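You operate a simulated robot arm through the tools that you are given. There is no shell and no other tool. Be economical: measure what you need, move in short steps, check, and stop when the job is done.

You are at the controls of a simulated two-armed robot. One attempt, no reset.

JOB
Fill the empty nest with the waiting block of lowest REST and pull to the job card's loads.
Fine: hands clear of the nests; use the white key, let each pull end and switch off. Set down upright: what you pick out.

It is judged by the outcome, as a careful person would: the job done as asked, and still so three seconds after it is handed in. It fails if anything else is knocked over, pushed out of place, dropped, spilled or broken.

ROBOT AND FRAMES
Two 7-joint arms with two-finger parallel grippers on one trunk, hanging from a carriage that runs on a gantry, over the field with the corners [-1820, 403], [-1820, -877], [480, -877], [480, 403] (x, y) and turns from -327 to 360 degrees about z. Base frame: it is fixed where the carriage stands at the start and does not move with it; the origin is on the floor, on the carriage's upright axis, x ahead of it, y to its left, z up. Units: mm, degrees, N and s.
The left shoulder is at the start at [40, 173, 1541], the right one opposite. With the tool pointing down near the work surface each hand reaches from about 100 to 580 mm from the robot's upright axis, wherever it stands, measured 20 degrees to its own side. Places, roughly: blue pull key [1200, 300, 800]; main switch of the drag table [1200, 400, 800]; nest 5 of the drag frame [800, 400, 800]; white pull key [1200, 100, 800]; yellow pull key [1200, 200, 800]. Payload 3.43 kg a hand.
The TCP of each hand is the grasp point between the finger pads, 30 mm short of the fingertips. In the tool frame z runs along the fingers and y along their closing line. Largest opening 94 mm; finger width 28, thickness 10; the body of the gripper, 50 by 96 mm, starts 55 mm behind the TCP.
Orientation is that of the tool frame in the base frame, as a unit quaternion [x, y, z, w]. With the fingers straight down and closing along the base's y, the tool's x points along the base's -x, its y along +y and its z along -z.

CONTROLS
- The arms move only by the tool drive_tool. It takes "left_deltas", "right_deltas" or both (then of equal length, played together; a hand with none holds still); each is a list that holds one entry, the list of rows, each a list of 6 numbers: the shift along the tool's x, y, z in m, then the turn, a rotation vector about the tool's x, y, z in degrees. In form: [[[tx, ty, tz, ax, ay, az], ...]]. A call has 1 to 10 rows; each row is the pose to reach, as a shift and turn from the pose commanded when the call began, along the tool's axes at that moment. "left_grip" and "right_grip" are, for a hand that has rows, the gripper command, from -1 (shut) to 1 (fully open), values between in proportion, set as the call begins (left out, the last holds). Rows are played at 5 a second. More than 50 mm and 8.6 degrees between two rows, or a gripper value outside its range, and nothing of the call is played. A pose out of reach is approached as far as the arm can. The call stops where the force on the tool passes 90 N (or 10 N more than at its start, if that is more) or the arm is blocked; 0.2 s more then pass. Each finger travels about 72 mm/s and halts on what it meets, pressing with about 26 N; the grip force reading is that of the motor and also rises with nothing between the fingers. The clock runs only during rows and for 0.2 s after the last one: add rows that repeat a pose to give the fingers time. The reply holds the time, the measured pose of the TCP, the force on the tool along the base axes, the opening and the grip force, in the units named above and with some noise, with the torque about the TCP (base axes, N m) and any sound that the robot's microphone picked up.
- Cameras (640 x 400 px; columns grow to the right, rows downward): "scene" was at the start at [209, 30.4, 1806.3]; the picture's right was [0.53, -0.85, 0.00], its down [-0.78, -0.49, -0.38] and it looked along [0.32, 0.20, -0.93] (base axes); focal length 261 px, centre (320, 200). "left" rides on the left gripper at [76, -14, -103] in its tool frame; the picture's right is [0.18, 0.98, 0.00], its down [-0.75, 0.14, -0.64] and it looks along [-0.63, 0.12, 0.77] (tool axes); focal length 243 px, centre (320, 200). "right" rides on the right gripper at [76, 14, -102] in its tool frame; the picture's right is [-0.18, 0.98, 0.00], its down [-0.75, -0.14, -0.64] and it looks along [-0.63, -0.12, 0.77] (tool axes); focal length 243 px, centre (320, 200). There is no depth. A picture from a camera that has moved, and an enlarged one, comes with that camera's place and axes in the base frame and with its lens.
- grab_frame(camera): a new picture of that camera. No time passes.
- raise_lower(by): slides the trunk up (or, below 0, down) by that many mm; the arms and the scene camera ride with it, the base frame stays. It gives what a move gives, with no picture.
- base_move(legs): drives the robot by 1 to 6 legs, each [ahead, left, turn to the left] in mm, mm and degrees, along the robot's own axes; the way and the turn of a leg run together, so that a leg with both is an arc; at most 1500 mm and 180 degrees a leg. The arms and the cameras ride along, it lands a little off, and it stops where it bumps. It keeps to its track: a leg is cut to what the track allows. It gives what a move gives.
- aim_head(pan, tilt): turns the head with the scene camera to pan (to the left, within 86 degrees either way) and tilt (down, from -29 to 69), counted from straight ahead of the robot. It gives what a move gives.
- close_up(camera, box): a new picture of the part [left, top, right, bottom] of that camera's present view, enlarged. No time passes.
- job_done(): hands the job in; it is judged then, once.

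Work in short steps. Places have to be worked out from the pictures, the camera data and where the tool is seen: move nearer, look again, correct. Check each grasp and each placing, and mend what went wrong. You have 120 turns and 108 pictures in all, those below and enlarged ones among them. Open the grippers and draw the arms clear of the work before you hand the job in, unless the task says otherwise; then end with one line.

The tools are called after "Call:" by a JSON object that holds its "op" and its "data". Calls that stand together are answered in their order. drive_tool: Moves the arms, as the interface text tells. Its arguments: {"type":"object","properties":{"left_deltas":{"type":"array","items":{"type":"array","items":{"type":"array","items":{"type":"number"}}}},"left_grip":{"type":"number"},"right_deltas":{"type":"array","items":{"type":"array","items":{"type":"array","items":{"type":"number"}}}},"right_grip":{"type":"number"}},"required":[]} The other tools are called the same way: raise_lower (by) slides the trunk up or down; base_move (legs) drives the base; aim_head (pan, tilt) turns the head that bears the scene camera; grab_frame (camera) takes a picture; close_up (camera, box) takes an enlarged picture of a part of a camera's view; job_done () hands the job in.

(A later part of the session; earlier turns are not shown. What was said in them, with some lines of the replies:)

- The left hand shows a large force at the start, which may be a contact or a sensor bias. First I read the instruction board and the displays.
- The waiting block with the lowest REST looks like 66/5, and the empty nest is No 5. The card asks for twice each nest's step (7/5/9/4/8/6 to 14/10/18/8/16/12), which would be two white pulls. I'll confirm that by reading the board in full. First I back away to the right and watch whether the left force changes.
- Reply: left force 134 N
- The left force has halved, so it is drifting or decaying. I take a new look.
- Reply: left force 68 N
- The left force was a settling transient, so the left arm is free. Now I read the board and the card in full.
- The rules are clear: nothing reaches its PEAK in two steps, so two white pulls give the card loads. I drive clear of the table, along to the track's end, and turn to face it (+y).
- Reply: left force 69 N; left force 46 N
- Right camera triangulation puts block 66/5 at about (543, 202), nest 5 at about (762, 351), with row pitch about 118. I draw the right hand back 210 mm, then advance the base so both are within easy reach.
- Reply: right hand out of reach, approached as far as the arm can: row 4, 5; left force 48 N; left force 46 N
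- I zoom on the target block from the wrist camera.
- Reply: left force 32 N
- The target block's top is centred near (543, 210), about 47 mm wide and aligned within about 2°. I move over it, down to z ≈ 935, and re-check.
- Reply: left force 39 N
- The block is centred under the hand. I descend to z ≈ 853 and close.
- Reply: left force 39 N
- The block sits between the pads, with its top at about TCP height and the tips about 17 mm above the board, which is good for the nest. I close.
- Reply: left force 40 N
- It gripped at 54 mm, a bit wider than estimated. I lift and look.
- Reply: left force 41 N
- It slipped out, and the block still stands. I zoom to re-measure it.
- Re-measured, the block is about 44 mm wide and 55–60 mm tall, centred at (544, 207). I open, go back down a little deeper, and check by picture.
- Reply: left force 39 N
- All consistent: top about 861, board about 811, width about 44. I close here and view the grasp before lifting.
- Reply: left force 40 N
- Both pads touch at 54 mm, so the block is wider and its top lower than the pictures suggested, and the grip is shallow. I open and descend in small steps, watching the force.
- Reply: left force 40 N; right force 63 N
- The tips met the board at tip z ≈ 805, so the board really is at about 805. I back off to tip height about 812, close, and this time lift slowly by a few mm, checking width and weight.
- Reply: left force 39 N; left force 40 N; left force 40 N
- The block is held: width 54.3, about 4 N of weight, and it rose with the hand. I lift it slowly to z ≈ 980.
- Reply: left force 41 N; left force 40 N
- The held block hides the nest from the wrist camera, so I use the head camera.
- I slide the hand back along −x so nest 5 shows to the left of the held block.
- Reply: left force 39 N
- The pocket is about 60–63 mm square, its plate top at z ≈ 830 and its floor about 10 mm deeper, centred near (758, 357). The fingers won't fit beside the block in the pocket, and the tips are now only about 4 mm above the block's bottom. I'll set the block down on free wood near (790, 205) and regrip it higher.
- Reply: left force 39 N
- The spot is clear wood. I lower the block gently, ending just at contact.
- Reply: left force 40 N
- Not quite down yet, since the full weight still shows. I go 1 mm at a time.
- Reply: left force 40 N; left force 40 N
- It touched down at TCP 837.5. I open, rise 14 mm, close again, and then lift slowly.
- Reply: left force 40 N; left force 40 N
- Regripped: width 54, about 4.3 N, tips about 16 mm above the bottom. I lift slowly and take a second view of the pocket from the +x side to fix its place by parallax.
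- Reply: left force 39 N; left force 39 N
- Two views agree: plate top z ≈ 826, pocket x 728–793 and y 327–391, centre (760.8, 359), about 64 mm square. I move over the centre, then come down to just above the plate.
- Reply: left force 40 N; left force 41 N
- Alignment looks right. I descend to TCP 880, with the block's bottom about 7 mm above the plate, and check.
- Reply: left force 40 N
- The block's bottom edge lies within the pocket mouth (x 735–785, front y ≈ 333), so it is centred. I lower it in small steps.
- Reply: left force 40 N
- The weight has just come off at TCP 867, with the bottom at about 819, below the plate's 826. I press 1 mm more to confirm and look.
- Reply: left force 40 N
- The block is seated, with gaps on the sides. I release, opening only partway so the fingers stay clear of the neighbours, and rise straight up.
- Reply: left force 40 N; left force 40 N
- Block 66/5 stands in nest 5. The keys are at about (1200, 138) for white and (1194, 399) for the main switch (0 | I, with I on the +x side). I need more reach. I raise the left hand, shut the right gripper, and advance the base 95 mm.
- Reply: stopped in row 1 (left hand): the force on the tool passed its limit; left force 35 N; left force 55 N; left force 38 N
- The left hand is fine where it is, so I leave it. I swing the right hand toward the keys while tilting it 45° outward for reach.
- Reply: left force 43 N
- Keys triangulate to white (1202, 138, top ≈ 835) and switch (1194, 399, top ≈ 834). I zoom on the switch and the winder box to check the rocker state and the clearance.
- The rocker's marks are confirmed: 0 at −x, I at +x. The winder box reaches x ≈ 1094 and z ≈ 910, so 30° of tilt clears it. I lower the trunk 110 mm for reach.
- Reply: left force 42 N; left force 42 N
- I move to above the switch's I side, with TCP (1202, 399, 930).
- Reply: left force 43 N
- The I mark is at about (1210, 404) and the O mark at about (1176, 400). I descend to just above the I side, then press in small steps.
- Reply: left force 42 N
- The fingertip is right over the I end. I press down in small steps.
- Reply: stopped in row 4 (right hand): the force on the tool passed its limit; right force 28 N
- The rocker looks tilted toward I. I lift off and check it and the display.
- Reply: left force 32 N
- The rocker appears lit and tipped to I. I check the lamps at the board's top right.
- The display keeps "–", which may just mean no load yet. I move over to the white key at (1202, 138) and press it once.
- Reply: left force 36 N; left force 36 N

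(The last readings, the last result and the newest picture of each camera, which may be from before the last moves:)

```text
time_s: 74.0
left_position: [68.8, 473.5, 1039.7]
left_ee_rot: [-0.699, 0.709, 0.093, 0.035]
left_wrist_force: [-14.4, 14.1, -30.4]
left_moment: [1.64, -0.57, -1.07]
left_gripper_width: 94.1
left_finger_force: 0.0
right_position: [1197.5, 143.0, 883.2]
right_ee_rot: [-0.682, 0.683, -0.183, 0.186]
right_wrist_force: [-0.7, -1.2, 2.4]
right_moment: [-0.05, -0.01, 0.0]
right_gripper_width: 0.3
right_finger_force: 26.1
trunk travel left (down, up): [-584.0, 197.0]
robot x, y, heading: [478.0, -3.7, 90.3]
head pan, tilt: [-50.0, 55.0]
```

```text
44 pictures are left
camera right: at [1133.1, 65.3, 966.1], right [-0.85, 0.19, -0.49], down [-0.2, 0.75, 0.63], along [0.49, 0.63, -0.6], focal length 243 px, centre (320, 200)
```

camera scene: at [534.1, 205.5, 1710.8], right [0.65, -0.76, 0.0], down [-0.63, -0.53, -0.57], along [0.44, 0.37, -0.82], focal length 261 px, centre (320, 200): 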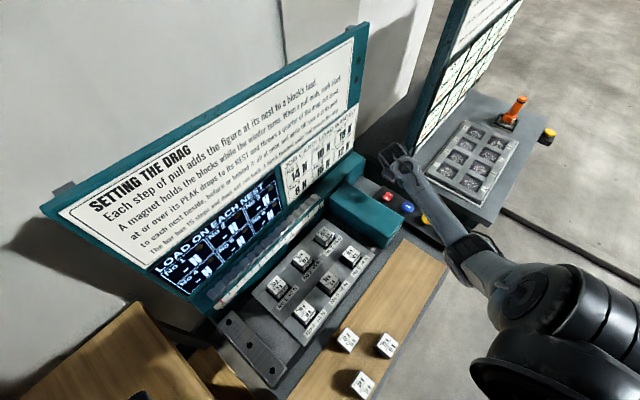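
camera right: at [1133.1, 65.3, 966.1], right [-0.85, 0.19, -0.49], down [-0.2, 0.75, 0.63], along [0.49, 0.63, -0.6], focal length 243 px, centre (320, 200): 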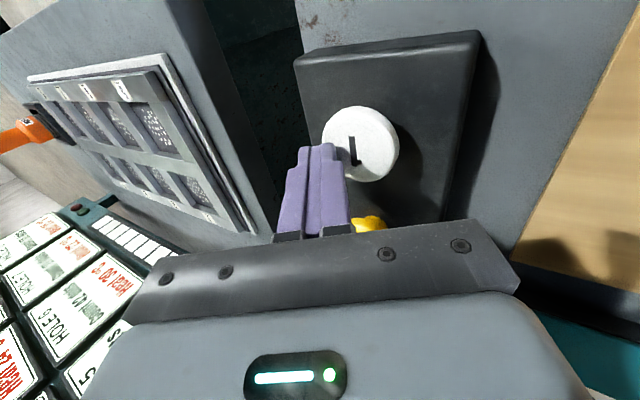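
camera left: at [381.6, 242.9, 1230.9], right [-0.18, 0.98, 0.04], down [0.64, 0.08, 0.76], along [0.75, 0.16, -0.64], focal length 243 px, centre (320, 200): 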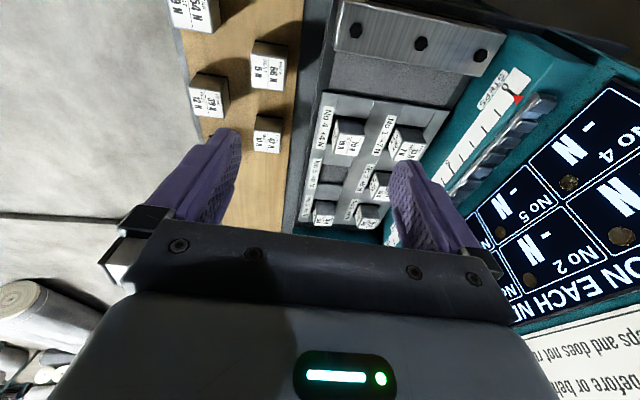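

The tip is over the white key. I press about 15 mm down in steps and come straight back up in the same call.

Call:
{"op": "drive_tool", "data": {"right_deltas": [[[0.001, 0.006, 0.0043, 0, 0, 0], [0.001, 0.0075, 0.007, 0, 0, 0], [0.001, 0.0085, 0.0087, 0, 0, 0], [0.001, 0.0095, 0.0104, 0, 0, 0], [0.001, 0.0102, 0.0117, 0, 0, 0], [0.001, 0.006, 0.0043, 0, 0, 0], [0, 0, 0, 0, 0, 0]]]}}

Call:
{"op": "close_up", "data": {"camera": "scene", "box": [150, 170, 300, 290]}}

```text
time_s: 75.6
left_position: [68.5, 473.5, 1039.1]
left_ee_rot: [-0.699, 0.709, 0.092, 0.034]
left_wrist_force: [-14.4, 13.7, -31.7]
left_moment: [1.65, -0.61, -1.07]
left_gripper_width: 94.0
left_finger_force: 0.0
right_position: [1195.3, 140.1, 880.8]
right_ee_rot: [-0.683, 0.684, -0.181, 0.183]
right_wrist_force: [-0.8, 0.0, 2.9]
right_moment: [-0.01, 0.02, 0.02]
right_gripper_width: 0.0
right_finger_force: 26.0
trunk travel left (down, up): [-584.0, 197.0]
robot x, y, heading: [481.5, -0.9, 90.1]
head pan, tilt: [-50.0, 55.0]
heard: click
```

```text
3.33 times, centred on (225, 230) of scene
camera zoom: at [534.5, 205.6, 1710.3], right [0.65, -0.76, 0.0], down [-0.63, -0.53, -0.57], along [0.44, 0.37, -0.82], focal length 871 px, centre (637, 100)
```

zoom: 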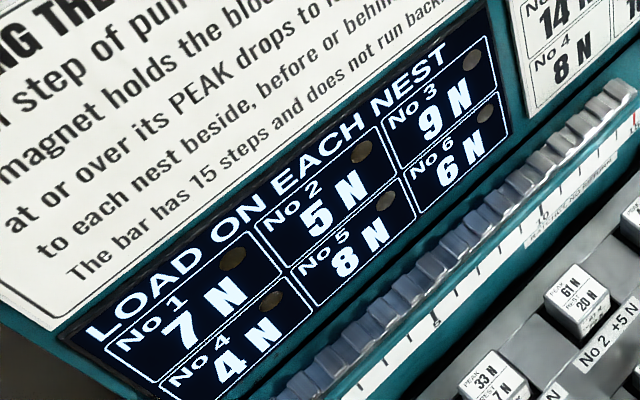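

One step is on: 7/5/9/4/8/6. I lift off and wait for the pull to end.

Call:
{"op": "drive_tool", "data": {"right_deltas": [[[0, -0.01, -0.0173, 0, 0, 0], [0, -0.01, -0.0173, 0, 0, 0], [0, -0.01, -0.0173, 0, 0, 0], [0, -0.01, -0.0173, 0, 0, 0], [0, -0.01, -0.0173, 0, 0, 0], [0, -0.01, -0.0173, 0, 0, 0], [0, -0.01, -0.0173, 0, 0, 0], [0, -0.01, -0.0173, 0, 0, 0], [0, -0.01, -0.0173, 0, 0, 0], [0, -0.01, -0.0173, 0, 0, 0]]]}}

Call:
{"op": "drive_tool", "data": {"right_deltas": [[[0, 0, 0, 0, 0, 0], [0, 0, 0, 0, 0, 0], [0, 0, 0, 0, 0, 0], [0, 0, 0, 0, 0, 0], [0, 0, 0, 0, 0, 0], [0, 0, 0, 0, 0, 0], [0, 0, 0, 0, 0, 0], [0, 0, 0, 0, 0, 0], [0, 0, 0, 0, 0, 0], [0, 0, 0, 0, 0, 0]]]}}

Call:
{"op": "close_up", "data": {"camera": "scene", "box": [150, 170, 360, 330]}}

```text
time_s: 77.8
left_position: [68.2, 473.9, 1040.7]
left_ee_rot: [-0.699, 0.709, 0.093, 0.034]
left_wrist_force: [-14.8, 14.3, -32.0]
left_moment: [1.65, -0.63, -1.05]
left_gripper_width: 94.0
left_finger_force: 0.1
right_position: [1195.6, 140.6, 902.9]
right_ee_rot: [-0.682, 0.684, -0.182, 0.186]
right_wrist_force: [0.3, -0.2, -0.3]
right_moment: [-0.03, 0.01, 0.0]
right_gripper_width: 0.0
right_finger_force: 25.7
trunk travel left (down, up): [-584.0, 197.0]
robot x, y, heading: [480.0, -1.4, 90.2]
head pan, tilt: [-50.0, 55.0]
```

```text
time_s: 80.0
left_position: [68.6, 473.5, 1039.4]
left_ee_rot: [-0.698, 0.709, 0.092, 0.034]
left_wrist_force: [-14.5, 13.7, -31.6]
left_moment: [1.65, -0.62, -1.05]
left_gripper_width: 94.1
left_finger_force: 0.0
right_position: [1196.8, 141.3, 904.4]
right_ee_rot: [-0.682, 0.683, -0.182, 0.186]
right_wrist_force: [0.1, -0.6, 0.1]
right_moment: [-0.03, 0.05, 0.02]
right_gripper_width: 0.0
right_finger_force: 25.9
trunk travel left (down, up): [-584.0, 197.0]
robot x, y, heading: [475.3, 0.6, 90.5]
head pan, tilt: [-50.0, 55.0]
```

```text
2.50 times, centred on (255, 250) of scene
camera zoom: at [534.2, 205.5, 1710.8], right [0.65, -0.76, 0.0], down [-0.63, -0.53, -0.57], along [0.44, 0.37, -0.82], focal length 653 px, centre (482, 75)
```

zoom: 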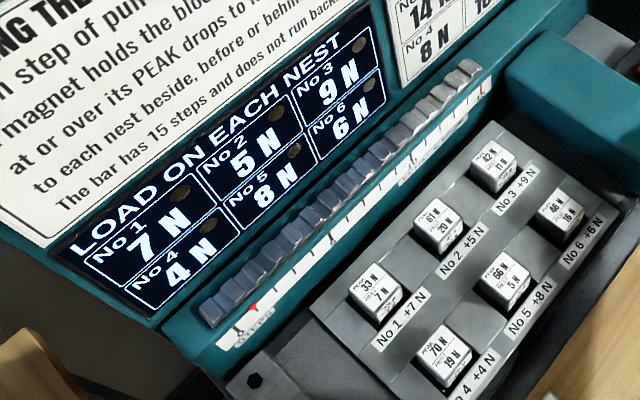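

The first pull has ended. I press the white key a second time.

Call:
{"op": "drive_tool", "data": {"right_deltas": [[[0, 0.01, 0.0173, 0, 0, 0], [0, 0.0125, 0.0217, 0, 0, 0], [0, 0.015, 0.026, 0, 0, 0], [0, 0.0165, 0.0286, 0, 0, 0], [0, 0.0175, 0.0303, 0, 0, 0], [0, 0.01, 0.0173, 0, 0, 0], [0, 0, 0, 0, 0, 0]]]}}

Call:
{"op": "drive_tool", "data": {"right_deltas": [[[0, 0, 0, 0, 0, 0], [0, 0, 0, 0, 0, 0], [0, 0, 0, 0, 0, 0], [0, 0, 0, 0, 0, 0], [0, 0, 0, 0, 0, 0], [0, 0, 0, 0, 0, 0], [0, 0, 0, 0, 0, 0], [0, 0, 0, 0, 0, 0], [0, 0, 0, 0, 0, 0], [0, 0, 0, 0, 0, 0]]]}}

Call:
{"op": "close_up", "data": {"camera": "scene", "box": [150, 170, 360, 330]}}

```text
time_s: 81.6
left_position: [67.9, 473.7, 1040.0]
left_ee_rot: [-0.698, 0.709, 0.092, 0.034]
left_wrist_force: [-14.5, 13.3, -31.2]
left_moment: [1.68, -0.62, -1.09]
left_gripper_width: 94.2
left_finger_force: 0.0
right_position: [1196.0, 141.4, 900.6]
right_ee_rot: [-0.683, 0.683, -0.182, 0.185]
right_wrist_force: [-0.2, 0.8, 0.3]
right_moment: [0.01, 0.01, -0.03]
right_gripper_width: 0.1
right_finger_force: 25.9
trunk travel left (down, up): [-584.0, 197.0]
robot x, y, heading: [484.8, -1.6, 90.0]
head pan, tilt: [-50.0, 55.0]
heard: click
```

```text
time_s: 83.8
left_position: [67.8, 473.7, 1040.4]
left_ee_rot: [-0.699, 0.708, 0.094, 0.035]
left_wrist_force: [-14.1, 13.7, -31.2]
left_moment: [1.67, -0.61, -1.06]
left_gripper_width: 93.9
left_finger_force: 0.1
right_position: [1195.0, 142.4, 902.7]
right_ee_rot: [-0.682, 0.683, -0.183, 0.186]
right_wrist_force: [1.1, 0.5, -0.3]
right_moment: [0.01, 0.02, 0.0]
right_gripper_width: 0.0
right_finger_force: 26.4
trunk travel left (down, up): [-584.0, 197.0]
robot x, y, heading: [478.4, -1.2, 90.4]
head pan, tilt: [-50.0, 55.0]
```

```text
2.50 times, centred on (255, 250) of scene
camera zoom: at [534.2, 205.5, 1710.8], right [0.65, -0.76, 0.0], down [-0.63, -0.53, -0.57], along [0.44, 0.37, -0.82], focal length 653 px, centre (482, 75)
```

zoom: 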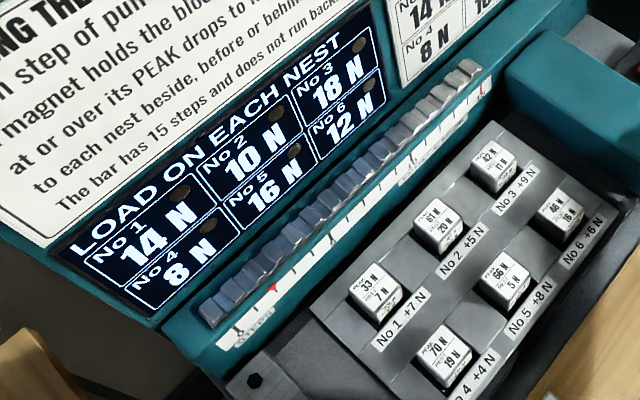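

All six loads match the card (14/10/18/8/16/12). I go back up to the main switch, over its O side, with a slightly steeper 20° tilt for box clearance.

Call:
{"op": "drive_tool", "data": {"right_deltas": [[[0, -0.018, -0.035, 0, 0, 0], [0, -0.03, -0.06, 0, 0, 0], [-0.045, -0.028, -0.062, -2, 0, 0], [-0.09, -0.026, -0.063, -4, 0, 0], [-0.135, -0.024, -0.064, -6, 0, 0], [-0.18, -0.022, -0.065, -8, 0, 0], [-0.225, -0.02, -0.066, -10, 0, 0], [-0.261, -0.017, -0.0675, -10, 0, 0], [-0.261, -0.017, -0.0675, -10, 0, 0]]]}}

Call:
{"op": "grab_frame", "data": {"camera": "right"}}

```text
time_s: 85.8
left_position: [68.2, 474.0, 1039.4]
left_ee_rot: [-0.698, 0.709, 0.093, 0.035]
left_wrist_force: [-15.2, 13.4, -32.1]
left_moment: [1.65, -0.61, -1.06]
left_gripper_width: 93.9
left_finger_force: 0.0
right_position: [1176.2, 401.5, 970.5]
right_ee_rot: [-0.695, 0.697, -0.122, 0.126]
right_wrist_force: [0.4, 0.0, -0.2]
right_moment: [-0.02, -0.01, 0.03]
right_gripper_width: 0.0
right_finger_force: 26.2
trunk travel left (down, up): [-584.0, 197.0]
robot x, y, heading: [479.3, 2.7, 90.2]
head pan, tilt: [-50.0, 55.0]
```

```text
40 pictures are left
camera right: at [1128.0, 323.6, 1062.1], right [-0.92, 0.19, -0.34], down [-0.09, 0.75, 0.65], along [0.38, 0.63, -0.68], focal length 243 px, centre (320, 200)
```

right: 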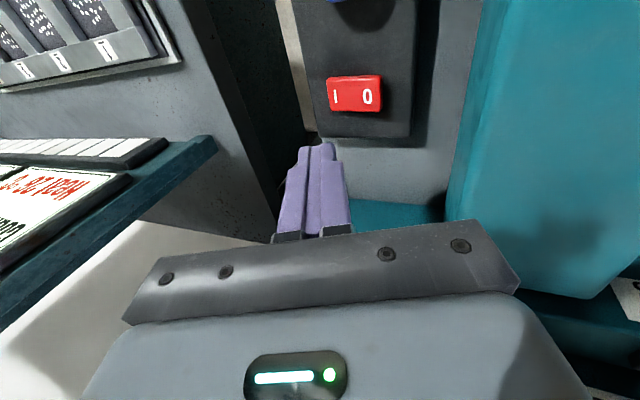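

O is at about (1180, 399), directly below the tip. I descend and press.

Call:
{"op": "drive_tool", "data": {"right_deltas": [[[0, 0.012, 0.033, 0, 0, 0], [0, 0.024, 0.066, 0, 0, 0], [0, 0.0294, 0.0808, 0, 0, 0], [0, 0.0294, 0.0808, 0, 0, 0]]]}}

Call:
{"op": "grab_frame", "data": {"camera": "right"}}

```text
time_s: 86.8
left_position: [67.6, 472.9, 1040.1]
left_ee_rot: [-0.698, 0.709, 0.093, 0.035]
left_wrist_force: [-13.9, 12.9, -31.2]
left_moment: [1.65, -0.62, -1.03]
left_gripper_width: 94.1
left_finger_force: 0.1
right_position: [1178.1, 403.1, 886.9]
right_ee_rot: [-0.696, 0.697, -0.122, 0.125]
right_wrist_force: [0.8, -0.5, -0.5]
right_moment: [0.0, 0.02, -0.02]
right_gripper_width: 0.0
right_finger_force: 26.1
trunk travel left (down, up): [-584.0, 197.0]
robot x, y, heading: [481.0, 0.7, 90.1]
head pan, tilt: [-50.0, 55.0]
```

```text
39 pictures are left
camera right: at [1128.8, 325.7, 978.6], right [-0.92, 0.19, -0.34], down [-0.09, 0.75, 0.66], along [0.38, 0.63, -0.68], focal length 243 px, centre (320, 200)
```

right: 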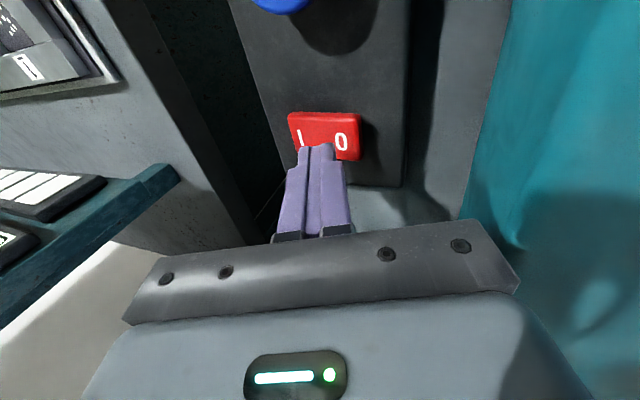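

The geometry matches the earlier I press, so I press down now in small steps.

Call:
{"op": "drive_tool", "data": {"right_deltas": [[[0, 0.0024, 0.0066, 0, 0, 0], [0, 0.0038, 0.0103, 0, 0, 0], [0, 0.0048, 0.0132, 0, 0, 0], [0, 0.0055, 0.015, 0, 0, 0], [0, 0.0062, 0.0169, 0, 0, 0], [0, 0, 0, 0, 0, 0]]]}}

Call:
{"op": "grab_frame", "data": {"camera": "right"}}

```text
time_s: 88.0
left_position: [66.0, 472.8, 1039.5]
left_ee_rot: [-0.697, 0.71, 0.094, 0.034]
left_wrist_force: [-8.2, 8.0, -12.3]
left_moment: [0.47, -0.37, -0.46]
left_gripper_width: 94.1
left_finger_force: 0.1
right_position: [1176.9, 403.3, 872.9]
right_ee_rot: [-0.696, 0.696, -0.123, 0.127]
right_wrist_force: [-23.0, -17.4, 38.8]
right_moment: [-0.7, 0.68, -0.14]
right_gripper_width: 0.2
right_finger_force: 26.6
trunk travel left (down, up): [-584.0, 197.0]
robot x, y, heading: [476.7, -4.9, 90.3]
head pan, tilt: [-50.0, 55.0]
stopped in row 5 (right hand): the force on the tool passed its limit (the readings are from after the stop); the commanded pose is now the measured one
```

```text
38 pictures are left
camera right: at [1127.8, 326.0, 965.0], right [-0.92, 0.19, -0.34], down [-0.09, 0.75, 0.65], along [0.38, 0.63, -0.67], focal length 243 px, centre (320, 200)
```

right: 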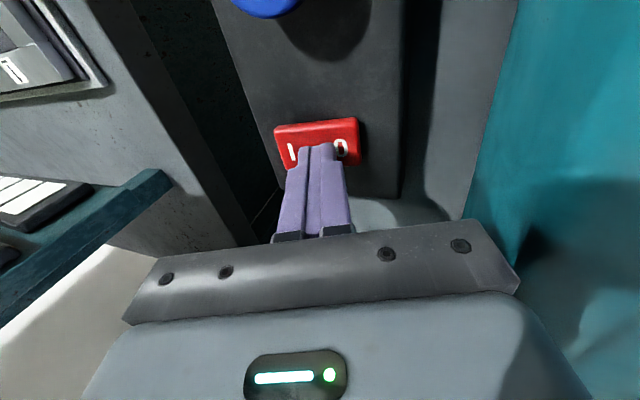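

I lift off and check the rocker and the display.

Call:
{"op": "drive_tool", "data": {"right_deltas": [[[0, -0.01, -0.0282, 0, 0, 0], [0, -0.022, -0.06, 0, 0, 0], [0, -0.034, -0.094, 0, 0, 0], [0, -0.034, -0.094, 0, 0, 0]]]}}

Call:
{"op": "close_up", "data": {"camera": "right", "box": [290, 50, 430, 150]}}

Call:
{"op": "close_up", "data": {"camera": "scene", "box": [150, 170, 420, 330]}}

```text
time_s: 89.0
left_position: [68.3, 472.2, 1039.8]
left_ee_rot: [-0.698, 0.709, 0.093, 0.035]
left_wrist_force: [-12.4, 10.9, -24.5]
left_moment: [1.22, -0.48, -0.8]
left_gripper_width: 94.1
left_finger_force: 0.2
right_position: [1176.2, 404.9, 972.7]
right_ee_rot: [0.697, -0.695, 0.122, -0.127]
right_wrist_force: [0.4, 0.5, 0.9]
right_moment: [0.0, 0.02, -0.01]
right_gripper_width: 0.2
right_finger_force: 25.6
trunk travel left (down, up): [-584.0, 197.0]
robot x, y, heading: [479.8, -1.0, 90.0]
head pan, tilt: [-50.0, 55.0]
```

```text
4.00 times, centred on (360, 100) of right
camera zoom: at [1126.9, 327.3, 1064.1], right [-0.92, 0.19, -0.34], down [-0.09, 0.75, 0.66], along [0.38, 0.64, -0.67], focal length 970 px, centre (160, 600)
```

zoom: 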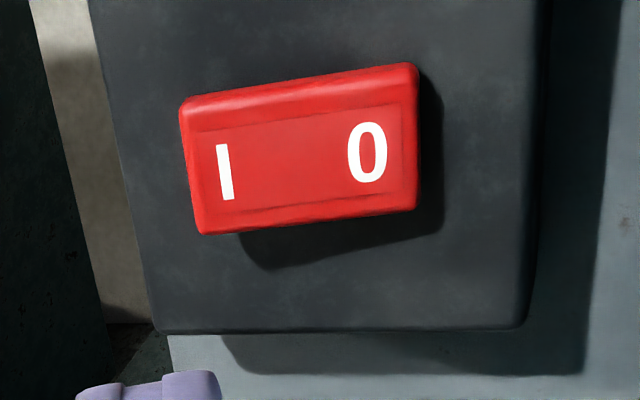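

```text
2.37 times, centred on (285, 250) of scene
camera zoom: at [533.6, 205.0, 1710.7], right [0.65, -0.76, 0.0], down [-0.63, -0.53, -0.57], along [0.44, 0.37, -0.82], focal length 619 px, centre (403, 82)
```

zoom: 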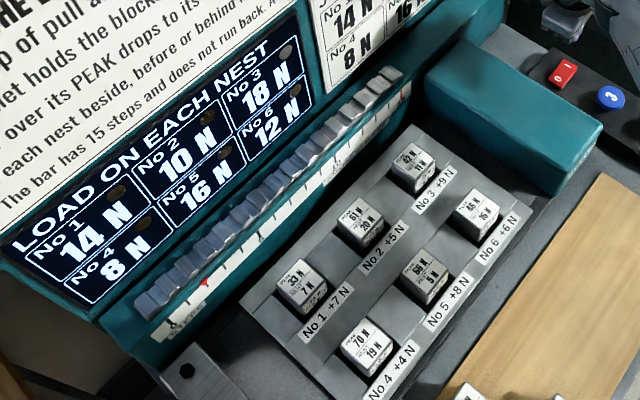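

Edge heights now show the I side about 8 mm higher than O, the reverse of the on state, so the switch is off. The loads are held at 14/10/18/8/16/12. I raise the hand, open the gripper, raise the trunk and back away.

Call:
{"op": "drive_tool", "data": {"right_deltas": [[[0, -0.0137, -0.0376, 0, 0, 0], [0, -0.0274, -0.0752, 0, 0, 0], [0, -0.041, -0.113, 0, 0, 0], [0, -0.041, -0.113, 0, 0, 0]]], "right_grip": 1}}

Call:
{"op": "raise_lower", "data": {"by": 110}}

Call:
{"op": "base_move", "data": {"legs": [[-300, 0, 0]]}}

Call:
{"op": "aim_head", "data": {"pan": -30, "tilt": 42}}

Call:
{"op": "grab_frame", "data": {"camera": "scene"}}

```text
time_s: 90.0
left_position: [66.5, 474.3, 1040.3]
left_ee_rot: [-0.698, 0.709, 0.093, 0.034]
left_wrist_force: [-13.9, 10.7, -26.8]
left_moment: [1.43, -0.57, -0.95]
left_gripper_width: 94.1
left_finger_force: 0.0
right_position: [1176.0, 404.1, 1093.2]
right_ee_rot: [-0.695, 0.697, -0.122, 0.127]
right_wrist_force: [0.0, 0.1, 0.0]
right_moment: [0.01, -0.01, 0.0]
right_gripper_width: 93.8
right_finger_force: 0.1
trunk travel left (down, up): [-584.0, 197.0]
robot x, y, heading: [483.7, -3.5, 90.3]
head pan, tilt: [-50.0, 55.0]
```

```text
time_s: 91.4
left_position: [67.3, 474.1, 1151.5]
left_ee_rot: [-0.698, 0.709, 0.094, 0.034]
left_wrist_force: [-13.2, 11.4, -27.5]
left_moment: [1.47, -0.51, -0.92]
left_gripper_width: 94.0
left_finger_force: 0.2
right_position: [1175.5, 405.3, 1202.8]
right_ee_rot: [-0.696, 0.696, -0.123, 0.128]
right_wrist_force: [0.1, 0.3, -0.8]
right_moment: [-0.01, 0.01, 0.03]
right_gripper_width: 94.0
right_finger_force: 0.0
trunk travel left (down, up): [-694.0, 87.0]
robot x, y, heading: [478.7, -3.1, 90.1]
head pan, tilt: [-50.0, 55.0]
```

```text
time_s: 93.5
left_position: [68.3, 178.7, 1149.9]
left_ee_rot: [-0.699, 0.709, 0.093, 0.035]
left_wrist_force: [-13.1, 12.0, -25.8]
left_moment: [1.48, -0.55, -0.96]
left_gripper_width: 93.8
left_finger_force: 0.1
right_position: [1177.9, 110.2, 1201.6]
right_ee_rot: [-0.695, 0.696, -0.123, 0.128]
right_wrist_force: [-0.3, -0.4, -0.1]
right_moment: [-0.02, 0.0, -0.01]
right_gripper_width: 94.0
right_finger_force: 0.0
trunk travel left (down, up): [-694.0, 87.0]
robot x, y, heading: [476.9, -293.8, 90.0]
head pan, tilt: [-50.0, 55.0]
```

```text
time_s: 94.3
left_position: [68.5, 180.1, 1150.8]
left_ee_rot: [-0.697, 0.71, 0.092, 0.034]
left_wrist_force: [-8.8, 11.2, -20.6]
left_moment: [0.99, -0.37, -0.59]
left_gripper_width: 94.1
left_finger_force: 0.1
right_position: [1176.6, 109.6, 1203.4]
right_ee_rot: [-0.696, 0.696, -0.123, 0.128]
right_wrist_force: [-0.3, -0.4, -0.4]
right_moment: [0.01, 0.0, 0.02]
right_gripper_width: 94.3
right_finger_force: 0.0
trunk travel left (down, up): [-694.0, 87.0]
robot x, y, heading: [480.5, -293.6, 90.0]
head pan, tilt: [-30.0, 42.0]
```

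```text
35 pictures are left
camera scene: at [521.2, -63.5, 1838.5], right [0.87, -0.5, 0.0], down [-0.33, -0.58, -0.74], along [0.37, 0.64, -0.67], focal length 261 px, centre (320, 200)
```

scene: 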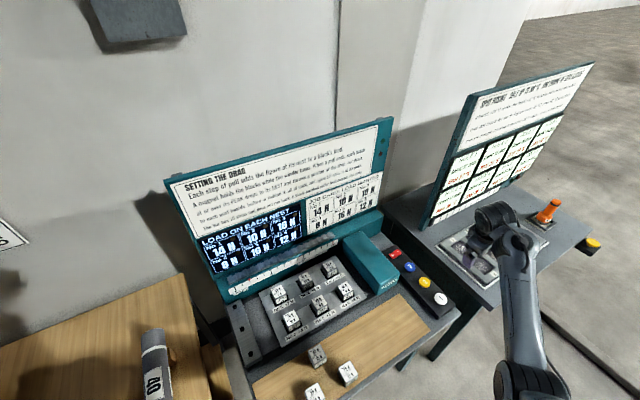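

Call:
{"op": "close_up", "data": {"camera": "scene", "box": [200, 190, 456, 350]}}

Call:
{"op": "close_up", "data": {"camera": "scene", "box": [370, 240, 450, 300]}}

Call:
{"op": "close_up", "data": {"camera": "scene", "box": [230, 320, 390, 400]}}

```text
2.50 times, centred on (328, 270) of scene
camera zoom: at [521.2, -63.5, 1838.5], right [0.87, -0.5, 0.0], down [-0.33, -0.58, -0.74], along [0.37, 0.64, -0.67], focal length 653 px, centre (300, 25)
```

zoom: 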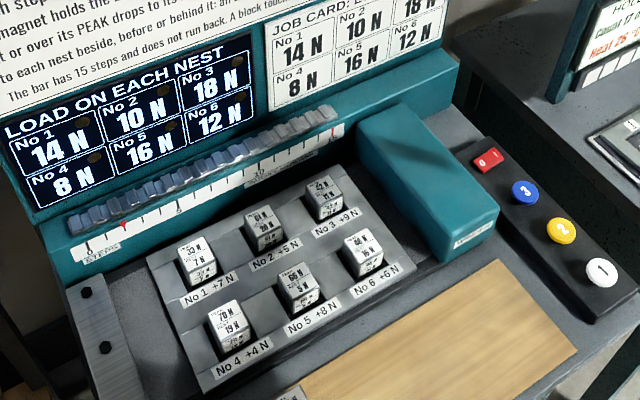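

```text
6.67 times, centred on (410, 270) of scene
camera zoom: at [521.2, -63.5, 1838.5], right [0.87, -0.5, 0.0], down [-0.33, -0.58, -0.74], along [0.37, 0.64, -0.67], focal length 1742 px, centre (-280, -267)
```

zoom: 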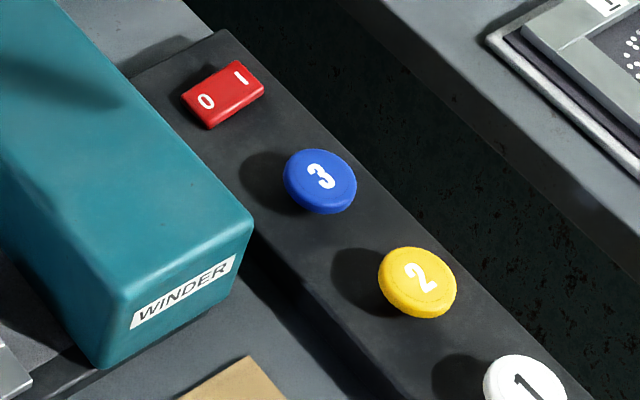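

```text
4.00 times, centred on (310, 360) of scene
camera zoom: at [521.2, -63.5, 1838.5], right [0.87, -0.5, 0.0], down [-0.33, -0.58, -0.74], along [0.37, 0.64, -0.67], focal length 1045 px, centre (360, -440)
```

zoom: 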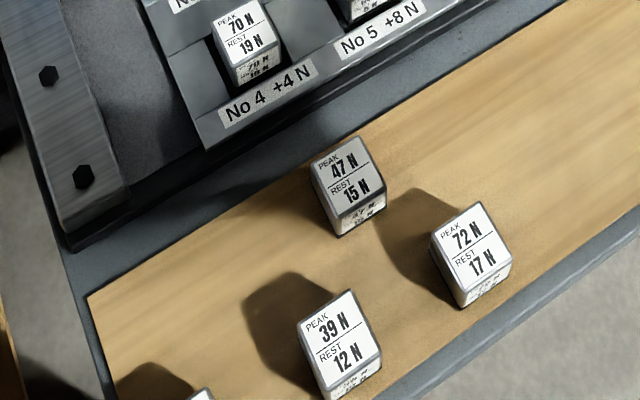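

The loads match the card, block 66/5 stands in nest 5, the rocker is at O, the other blocks are in place, and both hands are open and clear. I hand the job in.

Call:
{"op": "job_done", "data": {}}

```text
The job is handed in.
```

Block 66/5 (lowest REST) stands upright in nest 5. Two white-key pulls brought the loads to the card's 14/10/18/8/16/12 N, and the main switch is off. The first grip on the block slipped at the start; the block stayed upright and I regripped it.
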